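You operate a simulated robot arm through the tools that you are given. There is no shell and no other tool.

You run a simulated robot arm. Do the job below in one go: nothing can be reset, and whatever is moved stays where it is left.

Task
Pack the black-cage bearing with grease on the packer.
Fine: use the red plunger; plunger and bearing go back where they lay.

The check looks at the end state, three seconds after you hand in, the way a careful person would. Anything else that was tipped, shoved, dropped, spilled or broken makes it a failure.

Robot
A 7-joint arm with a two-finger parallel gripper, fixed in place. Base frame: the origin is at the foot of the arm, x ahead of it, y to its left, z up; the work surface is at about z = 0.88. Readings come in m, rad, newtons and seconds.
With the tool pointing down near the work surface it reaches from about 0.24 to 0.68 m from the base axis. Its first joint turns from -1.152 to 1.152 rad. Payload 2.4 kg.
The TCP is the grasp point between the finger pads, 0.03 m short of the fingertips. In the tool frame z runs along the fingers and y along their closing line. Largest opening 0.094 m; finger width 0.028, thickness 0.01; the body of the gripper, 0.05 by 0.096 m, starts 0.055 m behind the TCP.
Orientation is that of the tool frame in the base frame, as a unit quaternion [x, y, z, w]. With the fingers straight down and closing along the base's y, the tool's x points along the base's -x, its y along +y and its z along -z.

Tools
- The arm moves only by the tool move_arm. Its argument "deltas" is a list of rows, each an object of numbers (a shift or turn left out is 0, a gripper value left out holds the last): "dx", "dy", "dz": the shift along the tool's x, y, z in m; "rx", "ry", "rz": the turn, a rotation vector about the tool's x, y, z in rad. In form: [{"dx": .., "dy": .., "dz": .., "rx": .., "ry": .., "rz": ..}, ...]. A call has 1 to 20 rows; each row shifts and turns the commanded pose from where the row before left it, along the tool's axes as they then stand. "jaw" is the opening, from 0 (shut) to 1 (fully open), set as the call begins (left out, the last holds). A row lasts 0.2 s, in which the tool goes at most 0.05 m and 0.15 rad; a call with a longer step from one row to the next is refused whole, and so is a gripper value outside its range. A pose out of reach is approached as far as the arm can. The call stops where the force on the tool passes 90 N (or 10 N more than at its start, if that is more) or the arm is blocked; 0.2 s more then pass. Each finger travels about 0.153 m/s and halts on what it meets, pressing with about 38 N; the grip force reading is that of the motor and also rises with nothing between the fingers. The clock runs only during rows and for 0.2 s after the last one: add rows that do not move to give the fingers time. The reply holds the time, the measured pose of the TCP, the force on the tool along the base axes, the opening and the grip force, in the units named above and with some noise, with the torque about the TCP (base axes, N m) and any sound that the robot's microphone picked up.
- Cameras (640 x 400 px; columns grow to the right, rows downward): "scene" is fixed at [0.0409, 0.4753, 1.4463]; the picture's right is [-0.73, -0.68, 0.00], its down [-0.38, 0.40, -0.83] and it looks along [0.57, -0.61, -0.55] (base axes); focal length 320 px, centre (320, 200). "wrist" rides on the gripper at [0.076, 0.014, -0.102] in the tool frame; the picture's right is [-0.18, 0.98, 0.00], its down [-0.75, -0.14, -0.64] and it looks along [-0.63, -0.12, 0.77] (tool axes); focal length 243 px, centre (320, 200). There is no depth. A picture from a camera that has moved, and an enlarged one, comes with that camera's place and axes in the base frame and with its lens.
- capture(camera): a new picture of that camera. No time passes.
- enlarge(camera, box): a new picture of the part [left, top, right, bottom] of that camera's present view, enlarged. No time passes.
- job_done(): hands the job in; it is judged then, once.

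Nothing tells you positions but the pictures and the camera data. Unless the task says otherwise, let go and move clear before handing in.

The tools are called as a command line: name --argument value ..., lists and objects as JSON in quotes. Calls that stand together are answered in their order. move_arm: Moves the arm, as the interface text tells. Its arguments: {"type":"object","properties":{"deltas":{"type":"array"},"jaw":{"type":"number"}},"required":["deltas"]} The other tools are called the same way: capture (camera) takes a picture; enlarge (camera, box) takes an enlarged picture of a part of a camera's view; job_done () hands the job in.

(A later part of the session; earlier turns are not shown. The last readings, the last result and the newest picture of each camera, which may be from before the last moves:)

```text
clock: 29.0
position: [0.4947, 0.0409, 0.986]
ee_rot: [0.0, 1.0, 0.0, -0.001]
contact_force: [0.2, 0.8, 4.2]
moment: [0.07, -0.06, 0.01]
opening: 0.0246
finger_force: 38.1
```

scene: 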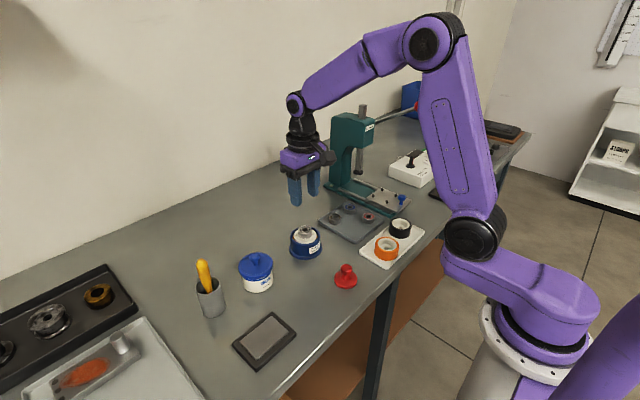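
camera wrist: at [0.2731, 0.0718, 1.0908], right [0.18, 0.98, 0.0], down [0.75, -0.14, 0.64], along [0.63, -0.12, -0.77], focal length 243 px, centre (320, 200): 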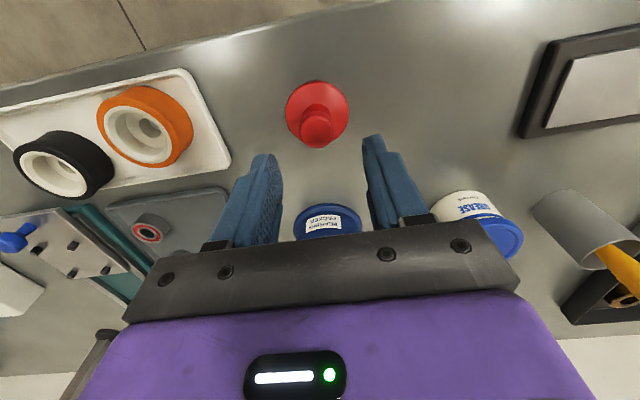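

Contact is made with a soft resistance. I'll keep pressing slowly.

move_arm --deltas '[{"dz": 0.001}, {"dz": 0.001}, {"dz": 0.001}, {}]'

enlarge --camera "scene" --box '[275, 205, 335, 255]'

```text
clock: 30.0
position: [0.4953, 0.0404, 0.9849]
ee_rot: [0.0, 1.0, 0.0, 0.001]
contact_force: [0.9, 0.8, 20.3]
moment: [0.2, -0.05, 0.02]
opening: 0.0253
finger_force: 37.8
```

```text
8.00 times, centred on (305, 230) of scene
camera zoom: at [0.0406, 0.4752, 1.4464], right [-0.73, -0.68, 0.0], down [-0.37, 0.4, -0.83], along [0.57, -0.61, -0.55], focal length 2562 px, centre (440, -40)
```

zoom: 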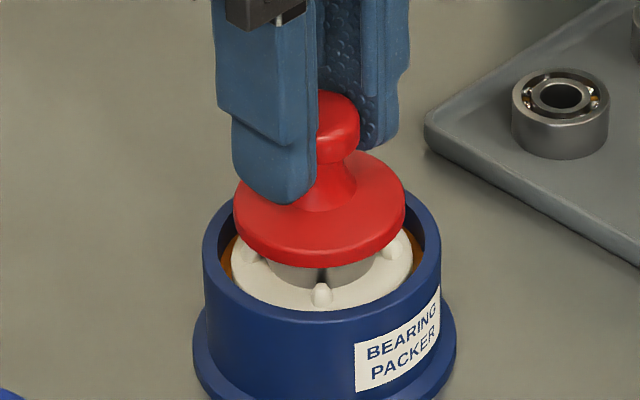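

move_arm --deltas '[{"dz": 0.001}, {"dz": 0.001}, {}]'

enlarge --camera "scene" --box '[275, 205, 335, 255]'

enlarge --camera "wrist" --box '[220, 60, 420, 210]'

```text
clock: 30.8
position: [0.4945, 0.0401, 0.9828]
ee_rot: [0.0, 1.0, 0.0, 0.0]
contact_force: [1.6, -0.8, 21.8]
moment: [0.05, -0.46, 0.02]
opening: 0.025
finger_force: 37.7
```

```text
8.00 times, centred on (305, 230) of scene
camera zoom: at [0.0406, 0.4752, 1.4463], right [-0.73, -0.68, 0.0], down [-0.37, 0.4, -0.83], along [0.57, -0.61, -0.55], focal length 2562 px, centre (440, -40)
```

zoom: 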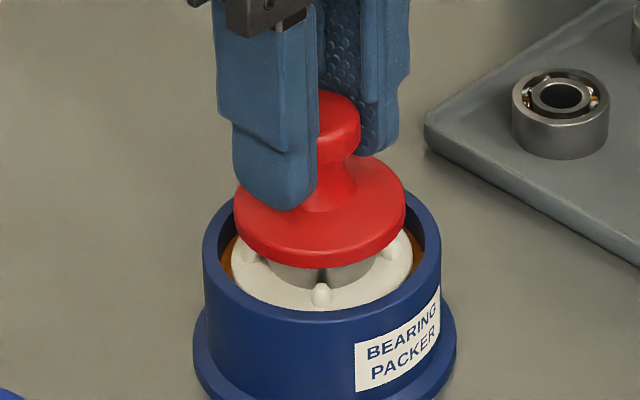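

```text
2.67 times, centred on (320, 135) of wrist
camera zoom: at [0.4191, 0.0549, 1.0853], right [0.18, 0.98, 0.0], down [0.75, -0.14, 0.64], along [0.63, -0.12, -0.77], focal length 647 px, centre (320, 373)
```

zoom: 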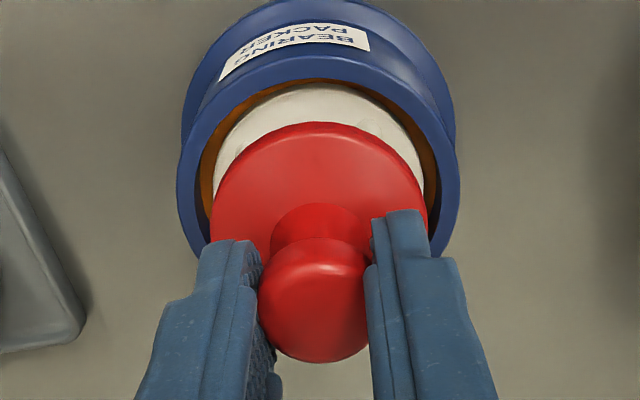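

The fingers are slipping down the knob at about 22 N. I'll unload, open, check that the plunger sits level, and then press with the fingertips directly on its flange.

move_arm --deltas '[{"dz": -0.001}, {"dz": -0.001}, {}]'

move_arm --deltas '[{}, {}, {}]' --jaw 0.42

enlarge --camera "scene" --box '[275, 205, 335, 255]'

enlarge --camera "wrist" --box '[220, 60, 420, 210]'

```text
clock: 31.6
position: [0.4931, 0.0408, 0.9845]
ee_rot: [-0.001, 1.0, 0.0, -0.002]
contact_force: [-1.1, -0.4, 3.5]
moment: [0.0, 0.07, -0.01]
opening: 0.0249
finger_force: 38.0
```

```text
clock: 32.4
position: [0.495, 0.0399, 0.9854]
ee_rot: [0.0, 1.0, 0.0, -0.001]
contact_force: [-0.5, -0.5, -0.4]
moment: [-0.01, 0.04, -0.02]
opening: 0.0392
finger_force: 0.1
```

```text
8.00 times, centred on (305, 230) of scene
camera zoom: at [0.0409, 0.4753, 1.4463], right [-0.73, -0.68, 0.0], down [-0.38, 0.4, -0.83], along [0.57, -0.61, -0.55], focal length 2562 px, centre (440, -40)
```

zoom: 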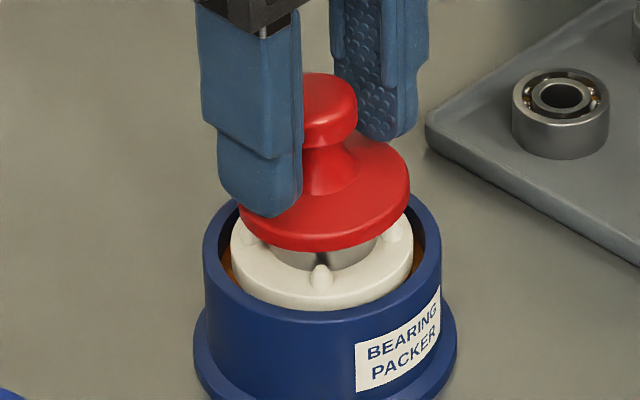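

```text
2.67 times, centred on (320, 135) of wrist
camera zoom: at [0.4182, 0.055, 1.0878], right [0.18, 0.98, 0.0], down [0.75, -0.14, 0.64], along [0.63, -0.12, -0.77], focal length 647 px, centre (320, 373)
```

zoom: 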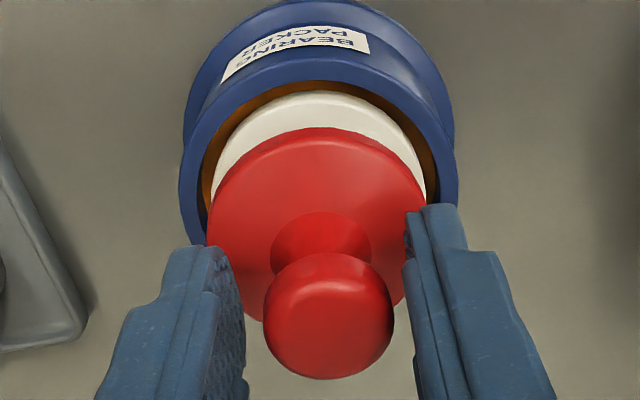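

enlarge --camera "scene" --box '[290, 215, 330, 248]'

enlarge --camera "wrist" --box '[270, 60, 370, 150]'

```text
12.12 times, centred on (310, 232) of scene
camera zoom: at [0.0409, 0.4753, 1.4463], right [-0.73, -0.68, 0.0], down [-0.38, 0.4, -0.83], along [0.57, -0.61, -0.55], focal length 3882 px, centre (441, -182)
```

zoom: 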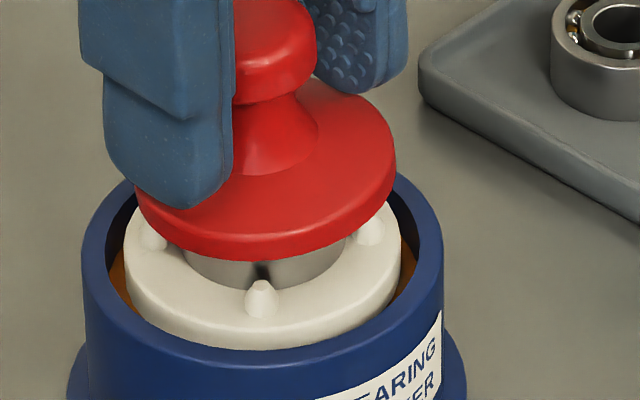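

```text
4.44 times, centred on (320, 105) of wrist
camera zoom: at [0.4182, 0.055, 1.0878], right [0.18, 0.98, 0.0], down [0.75, -0.14, 0.64], along [0.63, -0.12, -0.77], focal length 1078 px, centre (320, 622)
```

zoom: 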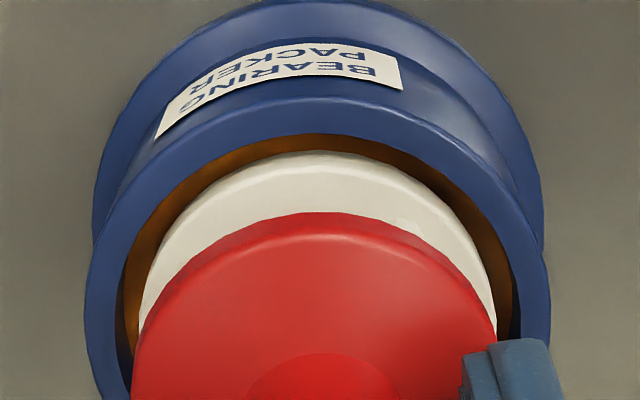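

The plunger leans slightly. I'll raise the open fingers to see whether it settles flat.

move_arm --deltas '[{"dz": -0.005}, {"dz": -0.01}, {"dz": -0.02}, {"dz": -0.02}, {}, {}]' --jaw 0.5

enlarge --camera "scene" --box '[290, 205, 330, 240]'

enlarge --camera "wrist" --box '[240, 50, 400, 170]'

```text
clock: 33.8
position: [0.4954, 0.0396, 1.0383]
ee_rot: [0.0, 1.0, 0.0, -0.001]
contact_force: [0.5, 0.4, -0.7]
moment: [-0.03, -0.01, -0.02]
opening: 0.0468
finger_force: 0.1
```

```text
11.43 times, centred on (310, 222) of scene
camera zoom: at [0.0409, 0.4753, 1.4463], right [-0.73, -0.68, 0.0], down [-0.38, 0.4, -0.83], along [0.57, -0.61, -0.55], focal length 3660 px, centre (434, -57)
```

zoom: 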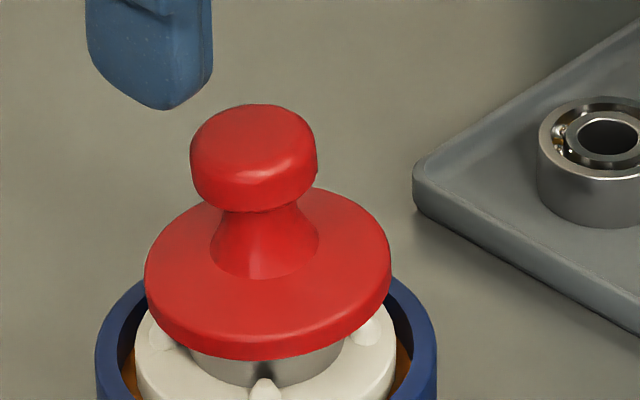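

```text
3.33 times, centred on (320, 110) of wrist
camera zoom: at [0.4196, 0.0547, 1.1411], right [0.18, 0.98, 0.0], down [0.75, -0.14, 0.64], along [0.63, -0.12, -0.77], focal length 809 px, centre (320, 500)
```

zoom: 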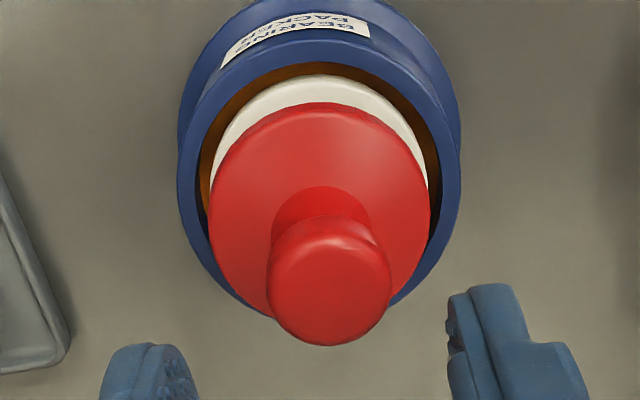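

enlarge --camera "scene" --box '[280, 210, 330, 250]'

enlarge --camera "scene" --box '[292, 222, 322, 244]'

```text
10.00 times, centred on (305, 230) of scene
camera zoom: at [0.0409, 0.4753, 1.4463], right [-0.73, -0.68, 0.0], down [-0.38, 0.4, -0.83], along [0.57, -0.61, -0.55], focal length 3203 px, centre (470, -100)
```

zoom: 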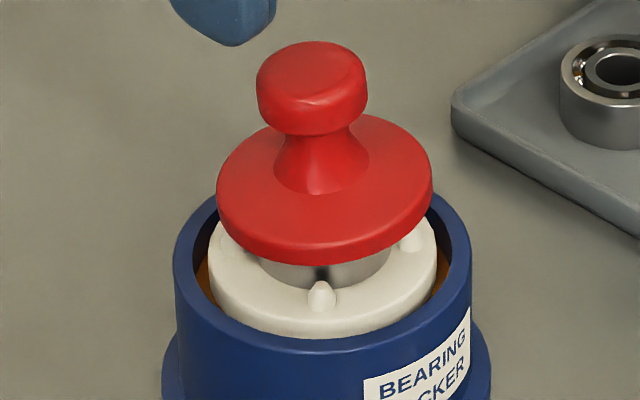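

```text
16.00 times, centred on (307, 233) of scene
camera zoom: at [0.0409, 0.4753, 1.4463], right [-0.73, -0.68, 0.0], down [-0.38, 0.4, -0.83], along [0.57, -0.61, -0.55], focal length 5124 px, centre (528, -328)
```

zoom: 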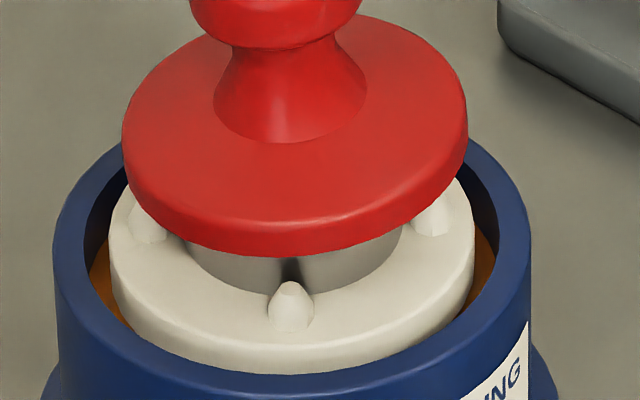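

The disc and bearing are level but the plunger leans toward +y. It probably has a short spigot underneath that missed the bore by about a millimetre. I'll re-grip with a small +y shift to bring it over the bore.

move_arm --deltas '[{"dy": 0.001, "dz": 0.02}, {"dz": 0.02}, {"dz": 0.0105}, {}, {}]'

enlarge --camera "scene" --box '[280, 205, 330, 245]'

enlarge --camera "wrist" --box '[240, 70, 400, 190]'

```text
clock: 35.0
position: [0.4938, 0.04, 0.9883]
ee_rot: [0.0, 1.0, -0.001, 0.0]
contact_force: [0.4, 0.6, 0.1]
moment: [-0.01, -0.02, -0.03]
opening: 0.047
finger_force: 0.0
```

```text
10.00 times, centred on (305, 225) of scene
camera zoom: at [0.0409, 0.4753, 1.4463], right [-0.73, -0.68, 0.0], down [-0.38, 0.4, -0.83], along [0.57, -0.61, -0.55], focal length 3203 px, centre (470, -50)
```

zoom: 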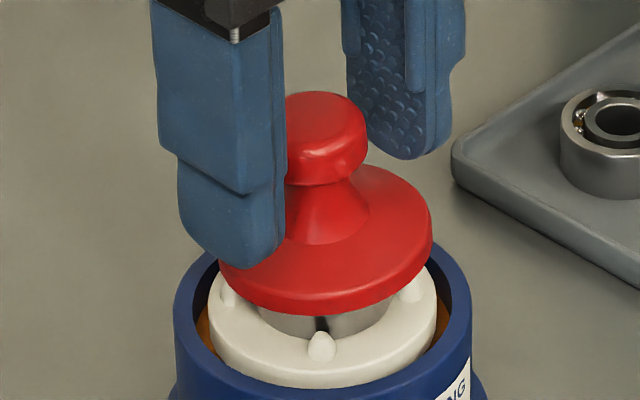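

```text
3.33 times, centred on (320, 130) of wrist
camera zoom: at [0.4186, 0.0551, 1.091], right [0.18, 0.98, 0.0], down [0.75, -0.14, 0.64], along [0.63, -0.12, -0.77], focal length 809 px, centre (320, 433)
```

zoom: 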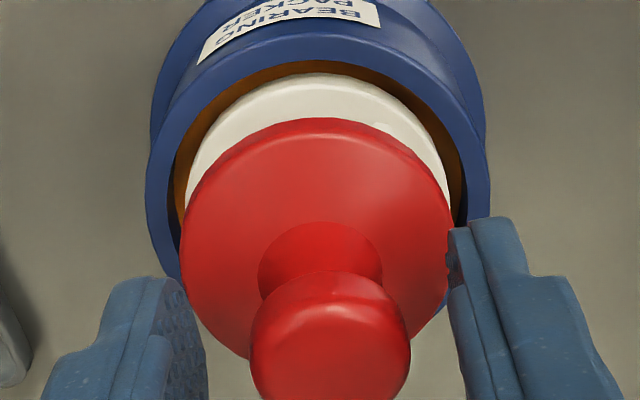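

move_arm --deltas '[{}, {}, {}, {}]' --jaw 0

enlarge --camera "scene" --box '[280, 205, 330, 245]'

enlarge --camera "wrist" --box '[240, 70, 400, 190]'

```text
clock: 36.0
position: [0.4949, 0.0408, 0.9877]
ee_rot: [-0.001, 1.0, 0.0, 0.0]
contact_force: [0.2, 0.5, 0.3]
moment: [-0.01, -0.01, 0.0]
opening: 0.0251
finger_force: 38.0
```

```text
10.00 times, centred on (305, 225) of scene
camera zoom: at [0.0409, 0.4753, 1.4463], right [-0.73, -0.68, 0.0], down [-0.38, 0.4, -0.83], along [0.57, -0.61, -0.55], focal length 3203 px, centre (470, -50)
```

zoom: 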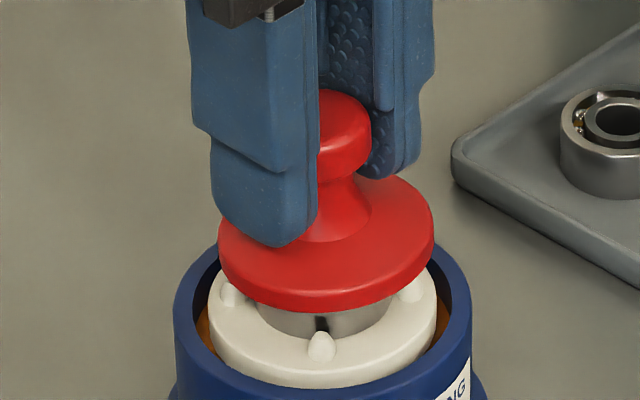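

```text
3.33 times, centred on (320, 130) of wrist
camera zoom: at [0.4186, 0.0552, 1.0911], right [0.18, 0.98, 0.0], down [0.75, -0.14, 0.64], along [0.63, -0.12, -0.77], focal length 809 px, centre (320, 433)
```

zoom: 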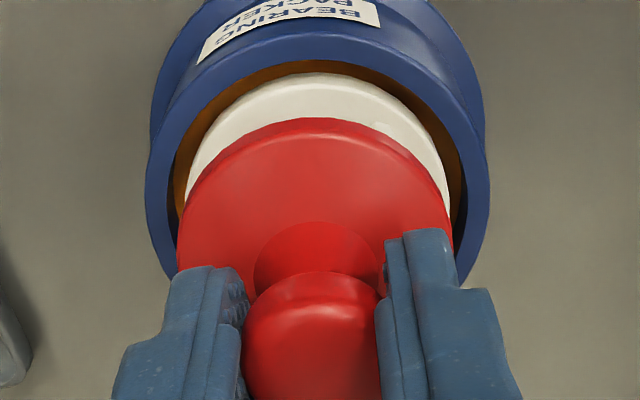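

The plunger looks offset about 1–2 mm toward -x relative to the bearing. I'll lift it slightly, shift it, and look again.

move_arm --deltas '[{"dz": -0.003}, {"dz": -0.003}, {"dx": -0.0013, "dy": 0.0002}, {}, {}]'

enlarge --camera "scene" --box '[285, 210, 325, 245]'

enlarge --camera "wrist" --box '[240, 70, 400, 190]'

```text
clock: 37.2
position: [0.4966, 0.0422, 0.995]
ee_rot: [0.0, 1.0, -0.001, -0.001]
contact_force: [0.4, 0.0, -0.9]
moment: [0.03, 0.01, -0.02]
opening: 0.025
finger_force: 38.6
```

```text
11.43 times, centred on (305, 228) of scene
camera zoom: at [0.041, 0.4753, 1.4463], right [-0.73, -0.68, 0.0], down [-0.38, 0.4, -0.83], along [0.57, -0.61, -0.55], focal length 3660 px, centre (491, -114)
```

zoom: 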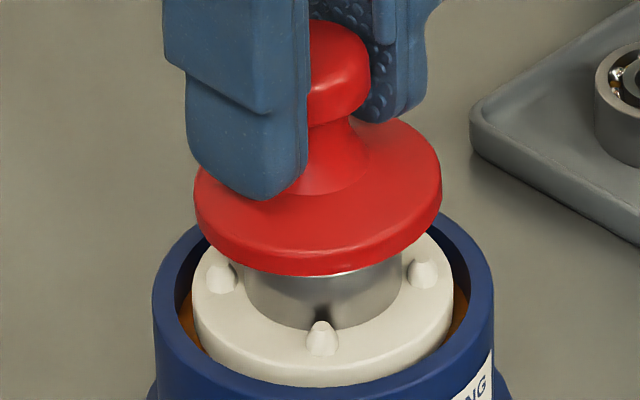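

```text
3.33 times, centred on (320, 130) of wrist
camera zoom: at [0.4201, 0.0562, 1.0976], right [0.18, 0.98, 0.0], down [0.75, -0.14, 0.64], along [0.63, -0.12, -0.77], focal length 809 px, centre (320, 433)
```

zoom: 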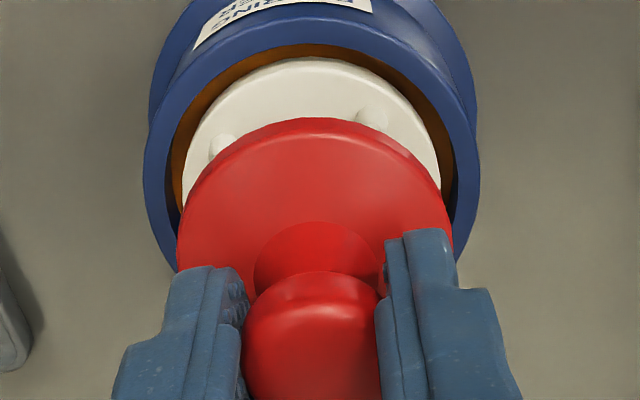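

move_arm --deltas '[{}, {}]'

enlarge --camera "wrist" --box '[240, 70, 400, 190]'

enlarge --camera "scene" --box '[285, 210, 325, 245]'

```text
clock: 37.8
position: [0.4964, 0.0414, 0.9957]
ee_rot: [0.0, 1.0, 0.0, 0.0]
contact_force: [-0.1, 0.7, -1.3]
moment: [0.04, -0.01, 0.0]
opening: 0.0252
finger_force: 38.1
```

```text
3.33 times, centred on (320, 130) of wrist
camera zoom: at [0.42, 0.0561, 1.0975], right [0.18, 0.98, 0.0], down [0.75, -0.14, 0.64], along [0.63, -0.12, -0.77], focal length 809 px, centre (320, 433)
```

zoom: 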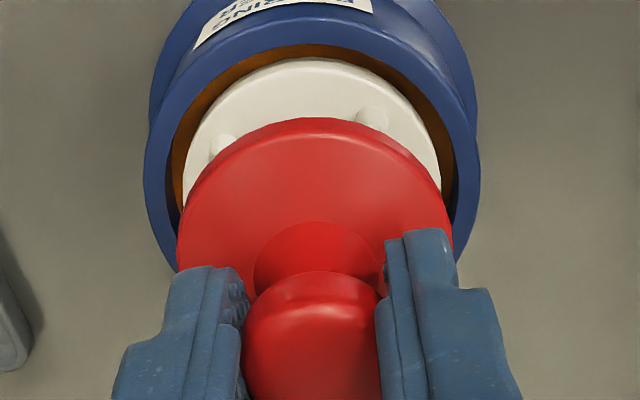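

```text
11.43 times, centred on (305, 228) of scene
camera zoom: at [0.041, 0.4753, 1.4463], right [-0.73, -0.68, 0.0], down [-0.38, 0.4, -0.83], along [0.57, -0.61, -0.55], focal length 3660 px, centre (491, -114)
```

zoom: 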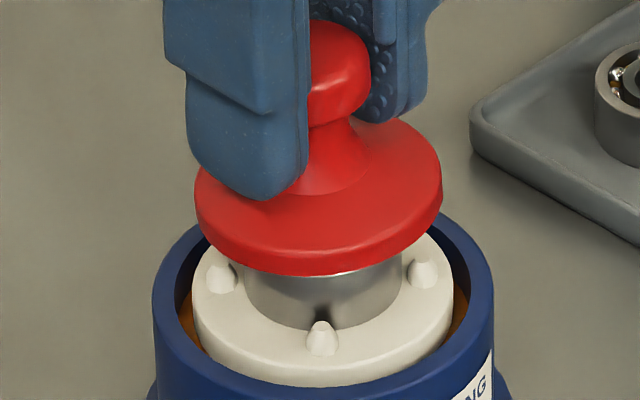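

move_arm --deltas '[{"dy": -0.0007}, {}, {}]'

enlarge --camera "wrist" --box '[240, 70, 400, 190]'

enlarge --camera "scene" --box '[285, 210, 325, 245]'

```text
clock: 38.6
position: [0.4945, 0.0413, 0.9949]
ee_rot: [0.0, 1.0, 0.0, 0.0]
contact_force: [0.2, 0.4, -0.4]
moment: [0.02, 0.02, -0.01]
opening: 0.0252
finger_force: 38.6
```

```text
3.33 times, centred on (320, 130) of wrist
camera zoom: at [0.4199, 0.0553, 1.0979], right [0.18, 0.98, 0.0], down [0.75, -0.14, 0.64], along [0.63, -0.12, -0.77], focal length 809 px, centre (320, 433)
```

zoom: 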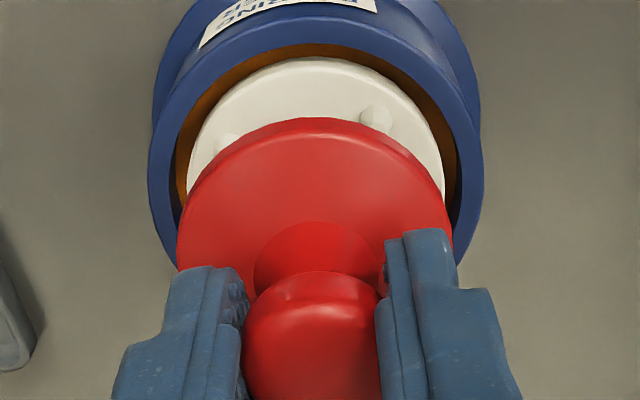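

```text
11.43 times, centred on (305, 228) of scene
camera zoom: at [0.041, 0.4753, 1.4463], right [-0.73, -0.68, 0.0], down [-0.38, 0.4, -0.83], along [0.57, -0.61, -0.55], focal length 3660 px, centre (491, -114)
```

zoom: 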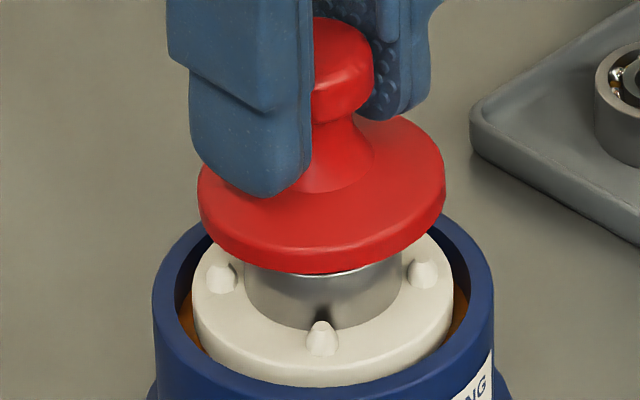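

Both views now show the plunger centred over the bearing. I'll lower it gently.

move_arm --deltas '[{"dz": 0.0015}, {"dz": 0.0015}, {"dz": 0.0015}, {}]'

move_arm --deltas '[{"dz": 0.001}, {"dz": 0.001}, {}]'

enlarge --camera "scene" --box '[285, 210, 325, 245]'

```text
clock: 39.6
position: [0.4946, 0.0402, 0.9916]
ee_rot: [0.0, 1.0, 0.0, 0.001]
contact_force: [-0.4, -0.6, -0.4]
moment: [0.0, -0.01, 0.01]
opening: 0.025
finger_force: 37.9
```

```text
clock: 40.4
position: [0.4946, 0.0415, 0.9878]
ee_rot: [0.0, 1.0, 0.0, 0.0]
contact_force: [-0.5, -0.4, 2.0]
moment: [-0.01, -0.02, 0.03]
opening: 0.025
finger_force: 37.8
```

```text
11.43 times, centred on (305, 228) of scene
camera zoom: at [0.0409, 0.4752, 1.4463], right [-0.73, -0.68, 0.0], down [-0.38, 0.4, -0.83], along [0.57, -0.61, -0.55], focal length 3660 px, centre (491, -114)
```

zoom: 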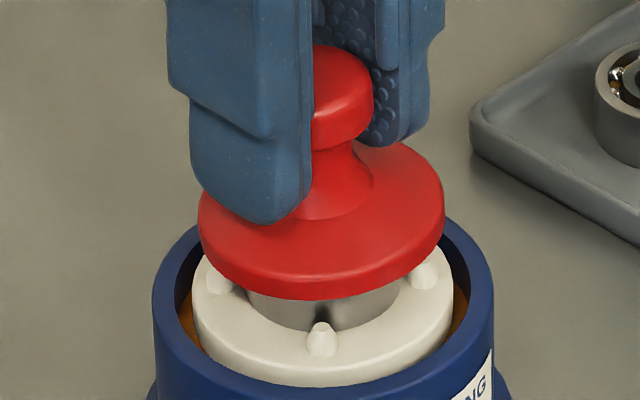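

move_arm --deltas '[{"dz": 0.001}, {}]'

move_arm --deltas '[{"dz": 0.001}, {}]'

move_arm --deltas '[{"dz": 0.001}, {}]'

enlarge --camera "scene" --box '[285, 210, 325, 245]'

```text
clock: 41.0
position: [0.4962, 0.0409, 0.9861]
ee_rot: [0.0, 1.0, 0.0, 0.0]
contact_force: [0.0, -0.1, 1.7]
moment: [0.04, 0.02, 0.02]
opening: 0.0252
finger_force: 38.2
```

```text
clock: 41.6
position: [0.4946, 0.0405, 0.9859]
ee_rot: [-0.001, 1.0, 0.001, 0.001]
contact_force: [0.7, 0.8, 2.3]
moment: [0.0, -0.02, 0.02]
opening: 0.025
finger_force: 38.3
```

```text
clock: 42.2
position: [0.4955, 0.042, 0.9858]
ee_rot: [0.0, 1.0, 0.0, 0.0]
contact_force: [-0.2, -0.6, 2.5]
moment: [-0.07, 0.06, -0.03]
opening: 0.0251
finger_force: 37.8
```

```text
11.43 times, centred on (305, 228) of scene
camera zoom: at [0.0409, 0.4752, 1.4463], right [-0.73, -0.68, 0.0], down [-0.38, 0.4, -0.83], along [0.57, -0.61, -0.55], focal length 3660 px, centre (491, -114)
```

zoom: 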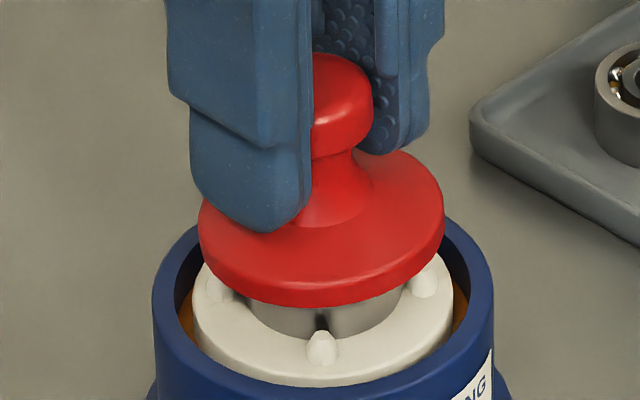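

move_arm --deltas '[{"dz": 0.001}, {"dz": 0.001}, {}]'

enlarge --camera "scene" --box '[285, 210, 325, 245]'

enlarge --camera "wrist" --box '[240, 70, 400, 190]'

```text
clock: 43.0
position: [0.4961, 0.0408, 0.9841]
ee_rot: [0.0, 1.0, -0.001, 0.0]
contact_force: [0.6, 1.1, 3.3]
moment: [-0.02, -0.03, -0.03]
opening: 0.0252
finger_force: 38.1
```

```text
11.43 times, centred on (305, 228) of scene
camera zoom: at [0.0409, 0.4753, 1.4463], right [-0.73, -0.68, 0.0], down [-0.38, 0.4, -0.83], along [0.57, -0.61, -0.55], focal length 3660 px, centre (491, -114)
```

zoom: 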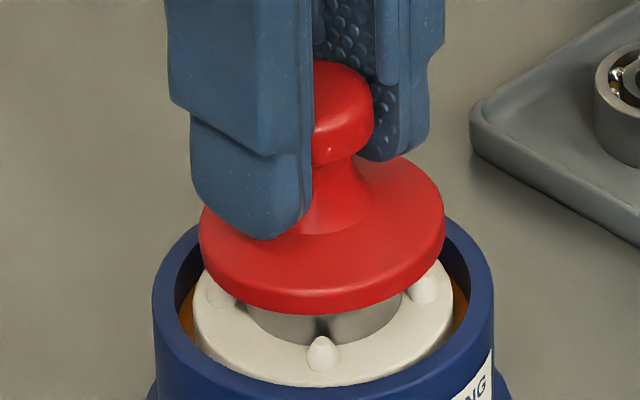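

```text
3.33 times, centred on (320, 130) of wrist
camera zoom: at [0.4199, 0.0556, 1.0867], right [0.18, 0.98, 0.0], down [0.75, -0.14, 0.64], along [0.63, -0.12, -0.77], focal length 809 px, centre (320, 433)
```

zoom: 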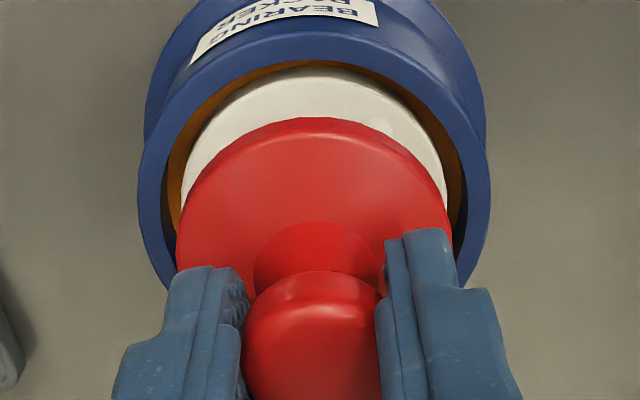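

The plunger is dropping further while the disc stays still, so the spigot is entering the bore. I'll continue down.

move_arm --deltas '[{"dz": 0.001}, {"dz": 0.001}, {}]'

move_arm --deltas '[{"dz": 0.001}, {"dz": 0.001}, {}]'

enlarge --camera "scene" --box '[285, 210, 325, 245]'

```text
clock: 43.8
position: [0.4954, 0.0412, 0.9828]
ee_rot: [0.0, 1.0, 0.0, 0.0]
contact_force: [0.6, 0.0, 4.1]
moment: [0.02, -0.01, 0.01]
opening: 0.0252
finger_force: 37.9
```

```text
clock: 44.6
position: [0.497, 0.0401, 0.9811]
ee_rot: [0.0, 1.0, 0.0, 0.002]
contact_force: [-0.6, -3.2, 20.3]
moment: [-0.49, -0.25, -0.03]
opening: 0.0251
finger_force: 37.8
```

```text
11.43 times, centred on (305, 228) of scene
camera zoom: at [0.0405, 0.4752, 1.4464], right [-0.73, -0.68, 0.0], down [-0.37, 0.4, -0.83], along [0.57, -0.61, -0.55], focal length 3660 px, centre (491, -114)
```

zoom: 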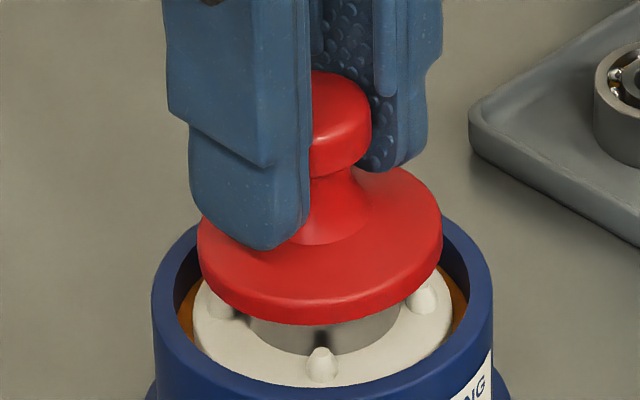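

The disc is sinking too, about 7 mm so far, and the force is now 20 N. I'll keep pressing.

move_arm --deltas '[{"dz": 0.001}, {}]'

move_arm --deltas '[{"dz": 0.001}, {}]'

enlarge --camera "scene" --box '[285, 210, 325, 245]'

enlarge --camera "wrist" --box '[240, 70, 400, 190]'

```text
clock: 45.2
position: [0.4959, 0.0404, 0.9782]
ee_rot: [0.0, 1.0, 0.0, 0.002]
contact_force: [0.7, 1.4, 25.3]
moment: [0.3, 0.31, 0.08]
opening: 0.0249
finger_force: 37.6
```

```text
clock: 45.8
position: [0.4961, 0.0414, 0.9794]
ee_rot: [0.0, 1.0, 0.0, 0.001]
contact_force: [0.0, 1.8, 26.9]
moment: [0.31, 0.77, -0.04]
opening: 0.0251
finger_force: 38.8
```

```text
11.43 times, centred on (305, 228) of scene
camera zoom: at [0.0405, 0.4752, 1.4463], right [-0.73, -0.68, 0.0], down [-0.37, 0.4, -0.83], along [0.57, -0.61, -0.55], focal length 3660 px, centre (491, -114)
```

zoom: 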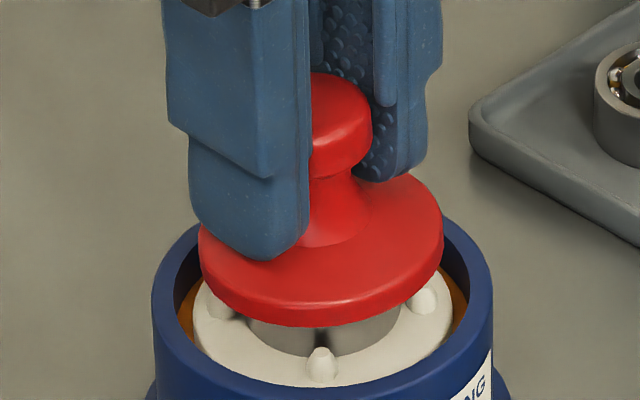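

```text
3.33 times, centred on (320, 130) of wrist
camera zoom: at [0.4202, 0.0556, 1.0806], right [0.18, 0.98, 0.0], down [0.75, -0.14, 0.64], along [0.63, -0.12, -0.77], focal length 809 px, centre (320, 433)
```

zoom: 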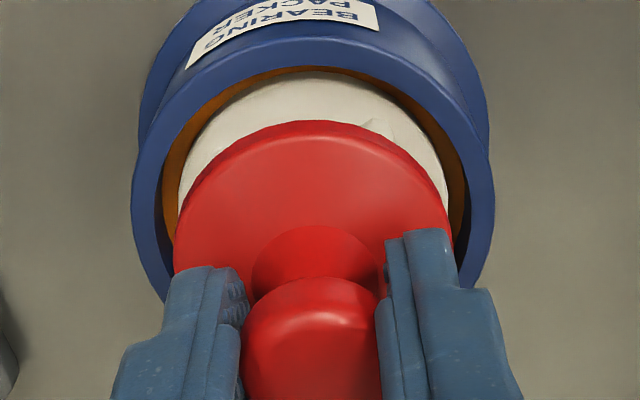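

The disc has stopped and the fingers are slipping on the knob again. I'll loosen slightly and press with the fingertips on the flange, keeping the knob guided between the fingers.

move_arm --deltas '[{}, {}]' --jaw 0.31

enlarge --camera "scene" --box '[285, 210, 325, 245]'

enlarge --camera "wrist" --box '[240, 70, 400, 190]'

```text
clock: 46.4
position: [0.4962, 0.0401, 0.9763]
ee_rot: [-0.001, 1.0, -0.001, -0.001]
contact_force: [-0.3, -1.2, 3.1]
moment: [-0.06, 0.03, -0.01]
opening: 0.0295
finger_force: 0.1
```

```text
11.43 times, centred on (305, 228) of scene
camera zoom: at [0.0409, 0.4752, 1.4463], right [-0.73, -0.68, 0.0], down [-0.38, 0.4, -0.83], along [0.57, -0.61, -0.55], focal length 3660 px, centre (491, -114)
```

zoom: 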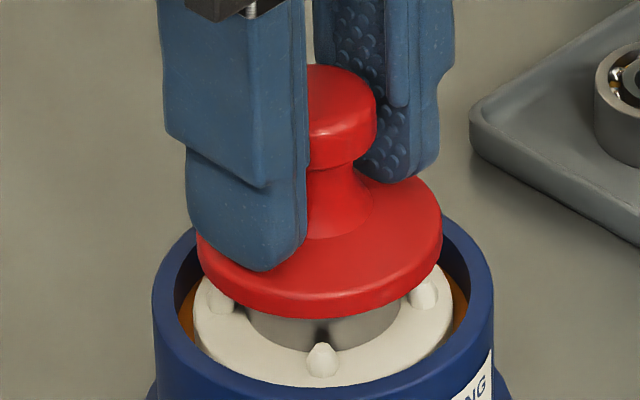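

```text
3.33 times, centred on (320, 130) of wrist
camera zoom: at [0.4198, 0.0554, 1.0798], right [0.18, 0.98, 0.0], down [0.76, -0.14, 0.64], along [0.63, -0.12, -0.77], focal length 809 px, centre (320, 433)
```

zoom: 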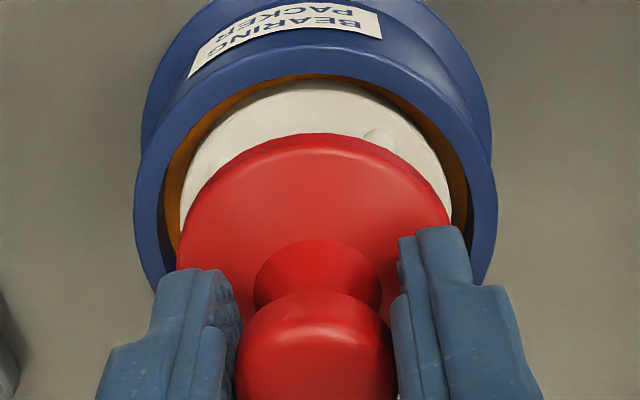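

The fingertips now bear on the flange and the plunger is level. I'll press down.

move_arm --deltas '[{"dz": 0.001}, {"dz": 0.001}, {"dz": 0.001}, {}]'

move_arm --deltas '[{"dz": 0.001}, {"dz": 0.001}, {}]'

enlarge --camera "scene" --box '[285, 210, 325, 245]'

```text
clock: 47.4
position: [0.4963, 0.0415, 0.9744]
ee_rot: [-0.001, 1.0, -0.001, 0.0]
contact_force: [-1.3, -0.7, 16.8]
moment: [-0.15, 0.19, -0.02]
opening: 0.0305
finger_force: 1.2
```

```text
clock: 48.2
position: [0.4978, 0.0413, 0.9729]
ee_rot: [0.0, 1.0, 0.0, 0.004]
contact_force: [-2.1, -1.4, 40.3]
moment: [-0.27, 0.47, 0.03]
opening: 0.0334
finger_force: 3.7
```

```text
11.43 times, centred on (305, 228) of scene
camera zoom: at [0.0403, 0.4752, 1.4464], right [-0.73, -0.68, 0.0], down [-0.37, 0.4, -0.83], along [0.57, -0.61, -0.55], focal length 3660 px, centre (491, -114)
```

zoom: 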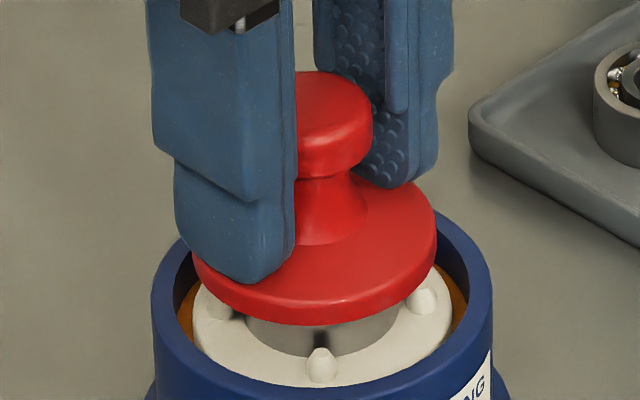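

move_arm --deltas '[{}, {}, {}, {}, {}]'

enlarge --camera "scene" --box '[285, 210, 325, 245]'

enlarge --camera "wrist" --box '[240, 70, 400, 190]'

```text
clock: 49.4
position: [0.4956, 0.0411, 0.9742]
ee_rot: [0.0, 1.0, 0.0, 0.002]
contact_force: [0.8, -4.1, 36.5]
moment: [-0.42, -0.66, 0.0]
opening: 0.0347
finger_force: 5.4
```

```text
11.43 times, centred on (305, 228) of scene
camera zoom: at [0.0404, 0.4752, 1.4464], right [-0.73, -0.68, 0.0], down [-0.37, 0.4, -0.83], along [0.57, -0.61, -0.55], focal length 3660 px, centre (491, -114)
```

zoom: 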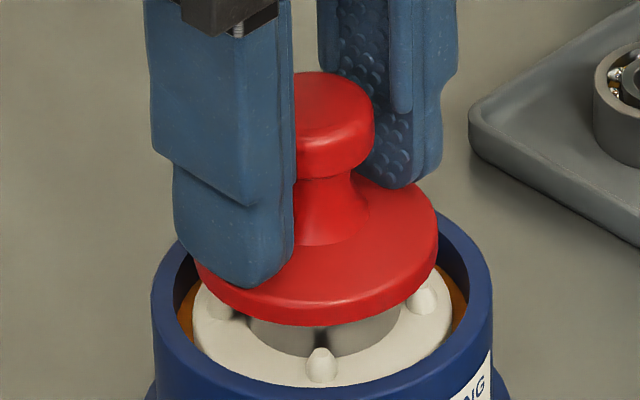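

```text
3.33 times, centred on (320, 130) of wrist
camera zoom: at [0.4201, 0.0555, 1.076], right [0.18, 0.98, 0.0], down [0.75, -0.14, 0.64], along [0.63, -0.12, -0.76], focal length 809 px, centre (320, 433)
```

zoom: 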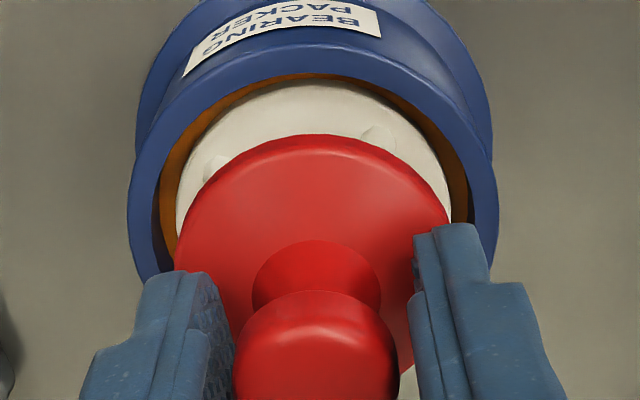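

The neck's flare is spreading the fingers. I'll unload, open, rise, and press on the knob's top with closed fingers.

move_arm --deltas '[{"dz": -0.002}, {"dz": -0.002}, {}]'

move_arm --deltas '[{}, {}, {"dz": -0.004}, {"dz": -0.02}, {"dz": -0.03}, {"dz": -0.01}, {}]' --jaw 0.45

enlarge --camera "scene" --box '[285, 205, 325, 240]'

enlarge --camera "wrist" --box '[240, 50, 400, 170]'

```text
clock: 50.2
position: [0.4945, 0.0405, 0.9767]
ee_rot: [0.0, 1.0, 0.001, -0.003]
contact_force: [-1.0, 0.6, 4.0]
moment: [-0.03, 0.06, 0.03]
opening: 0.0304
finger_force: 1.2
```

```text
clock: 51.8
position: [0.4959, 0.0411, 1.0413]
ee_rot: [0.0, 1.0, 0.0, 0.0]
contact_force: [0.0, -0.7, -0.6]
moment: [-0.01, 0.02, 0.0]
opening: 0.0422
finger_force: 0.0
```

```text
11.43 times, centred on (305, 222) of scene
camera zoom: at [0.0409, 0.4753, 1.4463], right [-0.73, -0.68, 0.0], down [-0.38, 0.4, -0.83], along [0.57, -0.61, -0.55], focal length 3660 px, centre (491, -57)
```

zoom: 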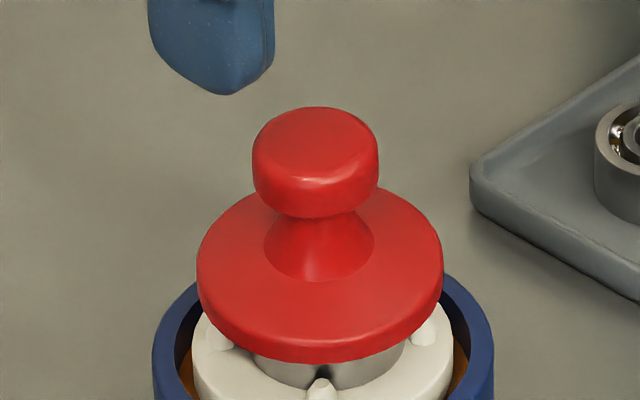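

```text
3.33 times, centred on (320, 110) of wrist
camera zoom: at [0.4196, 0.0556, 1.1441], right [0.18, 0.98, 0.0], down [0.75, -0.14, 0.64], along [0.63, -0.12, -0.77], focal length 809 px, centre (320, 500)
```

zoom: 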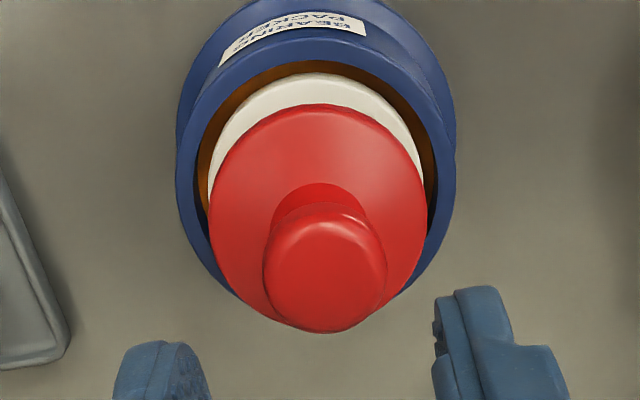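

The plunger stands nearly upright and the disc has sprung back. I'll close the fingers and press on the top of the knob.

move_arm --deltas '[{"dy": 0.0006}, {}, {"dz": 0.01}, {"dz": 0.01}, {"dz": 0.004}, {}]' --jaw 0

enlarge --camera "scene" --box '[285, 205, 325, 240]'

enlarge --camera "wrist" --box '[240, 50, 400, 170]'

```text
clock: 53.2
position: [0.4955, 0.0412, 1.0165]
ee_rot: [0.0, 1.0, 0.0, 0.0]
contact_force: [-0.2, 1.2, 0.3]
moment: [-0.02, 0.0, 0.0]
opening: 0.0002
finger_force: 33.3
```

```text
11.43 times, centred on (305, 222) of scene
camera zoom: at [0.0409, 0.4753, 1.4463], right [-0.73, -0.68, 0.0], down [-0.38, 0.4, -0.83], along [0.57, -0.61, -0.55], focal length 3660 px, centre (491, -57)
```

zoom: 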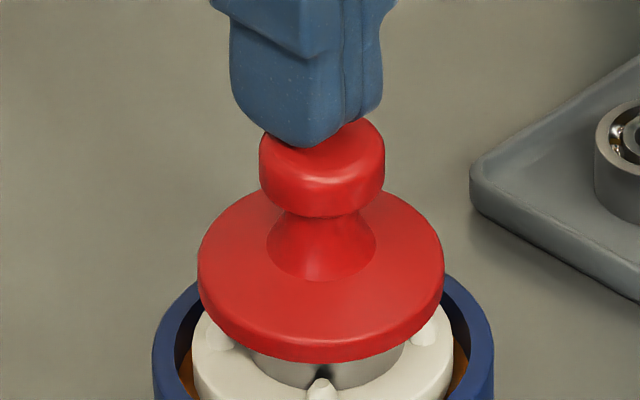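

```text
3.33 times, centred on (320, 110) of wrist
camera zoom: at [0.4197, 0.0562, 1.119], right [0.18, 0.98, 0.0], down [0.75, -0.14, 0.64], along [0.63, -0.12, -0.77], focal length 809 px, centre (320, 500)
```

zoom: 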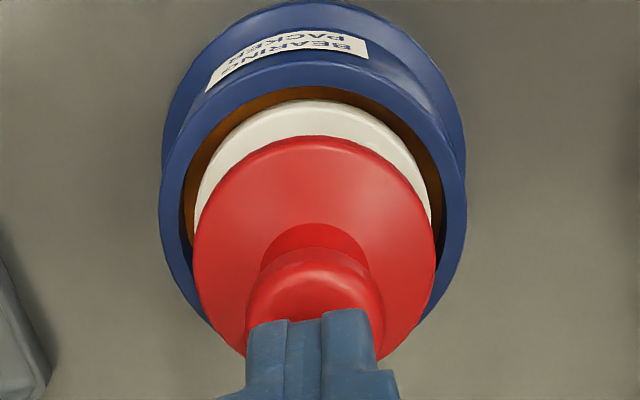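

move_arm --deltas '[{"dz": 0.002}, {"dz": 0.002}, {}]'

move_arm --deltas '[{"dz": 0.002}, {"dz": 0.002}, {}]'

enlarge --camera "scene" --box '[285, 205, 325, 240]'

enlarge --camera "wrist" --box '[240, 50, 400, 170]'

```text
clock: 54.0
position: [0.496, 0.0413, 1.0124]
ee_rot: [-0.001, 1.0, 0.001, 0.0]
contact_force: [0.8, -0.5, 1.6]
moment: [0.0, -0.03, 0.0]
opening: 0.0
finger_force: 33.2
```

```text
clock: 54.8
position: [0.4966, 0.0399, 1.0092]
ee_rot: [0.0, 1.0, -0.001, -0.001]
contact_force: [0.1, 0.4, 3.7]
moment: [0.03, -0.02, 0.0]
opening: 0.0
finger_force: 32.9
```

```text
11.43 times, centred on (305, 222) of scene
camera zoom: at [0.0409, 0.4753, 1.4463], right [-0.73, -0.68, 0.0], down [-0.38, 0.4, -0.83], along [0.57, -0.61, -0.55], focal length 3660 px, centre (491, -57)
```

zoom: 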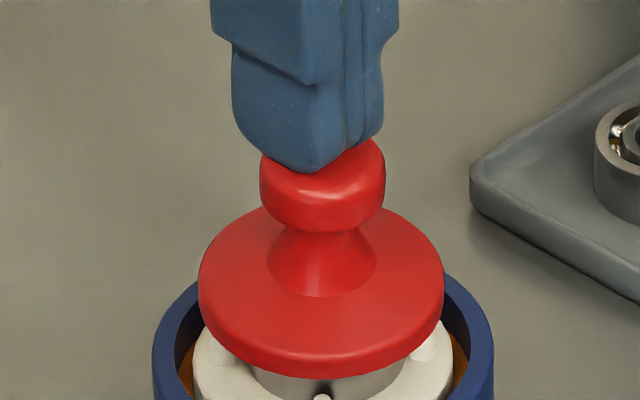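

```text
3.33 times, centred on (320, 110) of wrist
camera zoom: at [0.4201, 0.0555, 1.1118], right [0.18, 0.98, 0.0], down [0.75, -0.14, 0.64], along [0.63, -0.12, -0.77], focal length 809 px, centre (320, 500)
```

zoom: 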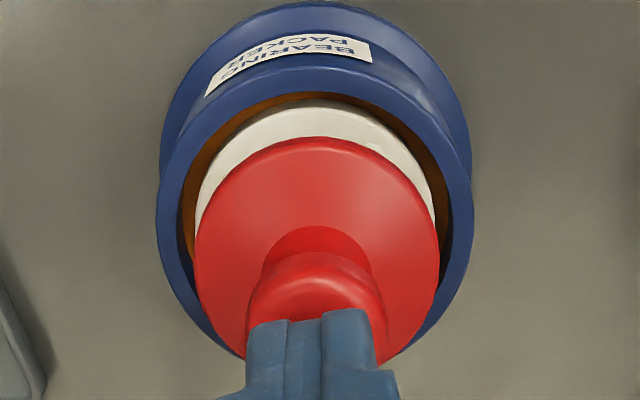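

It's pressing straight and level. I'll continue down to the stop and then build up force.

move_arm --deltas '[{"dz": 0.002}, {"dz": 0.002}, {}]'

move_arm --deltas '[{"dz": 0.001}, {"dz": 0.001}, {}]'

move_arm --deltas '[{"dz": 0.001}, {"dz": 0.001}, {}]'

enlarge --camera "scene" --box '[285, 210, 325, 245]'

```text
clock: 55.6
position: [0.4963, 0.0418, 1.0051]
ee_rot: [0.0, 1.0, 0.0, 0.001]
contact_force: [1.6, -0.9, 14.7]
moment: [0.03, 0.09, 0.06]
opening: 0.0
finger_force: 33.3
```

```text
clock: 56.4
position: [0.497, 0.0419, 1.0051]
ee_rot: [0.0, 1.0, 0.0, 0.003]
contact_force: [0.0, 0.8, 34.5]
moment: [0.07, 0.28, -0.09]
opening: 0.0
finger_force: 33.3
```

```text
clock: 57.2
position: [0.4983, 0.0428, 1.0057]
ee_rot: [-0.001, 1.0, 0.0, 0.006]
contact_force: [1.3, 1.4, 45.0]
moment: [0.04, 0.26, -0.04]
opening: 0.0
finger_force: 33.5
```

```text
11.43 times, centred on (305, 228) of scene
camera zoom: at [0.0401, 0.4752, 1.4464], right [-0.73, -0.68, 0.0], down [-0.37, 0.4, -0.83], along [0.57, -0.61, -0.55], focal length 3660 px, centre (491, -114)
```

zoom: 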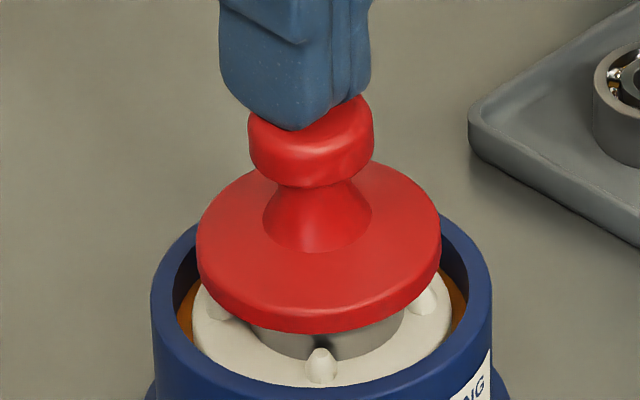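

The disc is bottomed against a hard stop at 45 N. I'll unload, then re-grip the plunger and lift it to look at the bearing.

move_arm --deltas '[{}, {}, {"dz": -0.003}, {"dz": -0.004}, {"dz": -0.005}, {"dz": -0.005}, {"dz": -0.01}, {}]'

enlarge --camera "scene" --box '[285, 205, 325, 240]'

enlarge --camera "wrist" --box '[240, 50, 400, 170]'

```text
clock: 59.0
position: [0.4966, 0.0415, 1.0273]
ee_rot: [0.0, 1.0, 0.001, 0.0]
contact_force: [-0.5, -0.3, -0.1]
moment: [-0.03, -0.03, -0.01]
opening: 0.0
finger_force: 32.6
```

```text
11.43 times, centred on (305, 222) of scene
camera zoom: at [0.0409, 0.4753, 1.4463], right [-0.73, -0.68, 0.0], down [-0.38, 0.4, -0.83], along [0.57, -0.61, -0.55], focal length 3660 px, centre (491, -57)
```

zoom: 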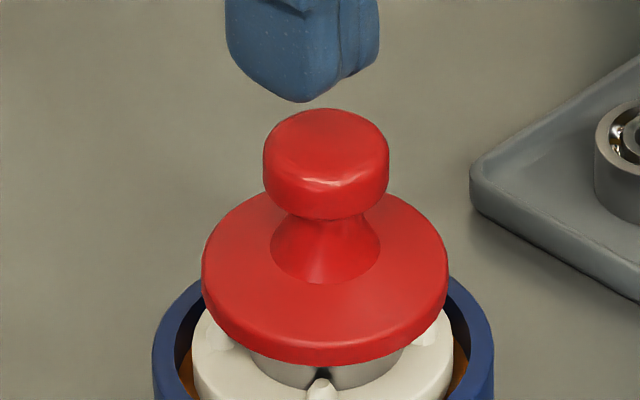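

```text
3.33 times, centred on (320, 110) of wrist
camera zoom: at [0.4205, 0.0561, 1.1303], right [0.18, 0.98, 0.0], down [0.75, -0.14, 0.64], along [0.63, -0.12, -0.77], focal length 809 px, centre (320, 500)
```

zoom: 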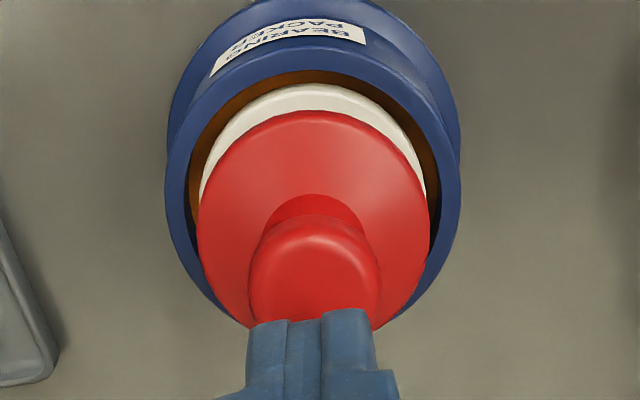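

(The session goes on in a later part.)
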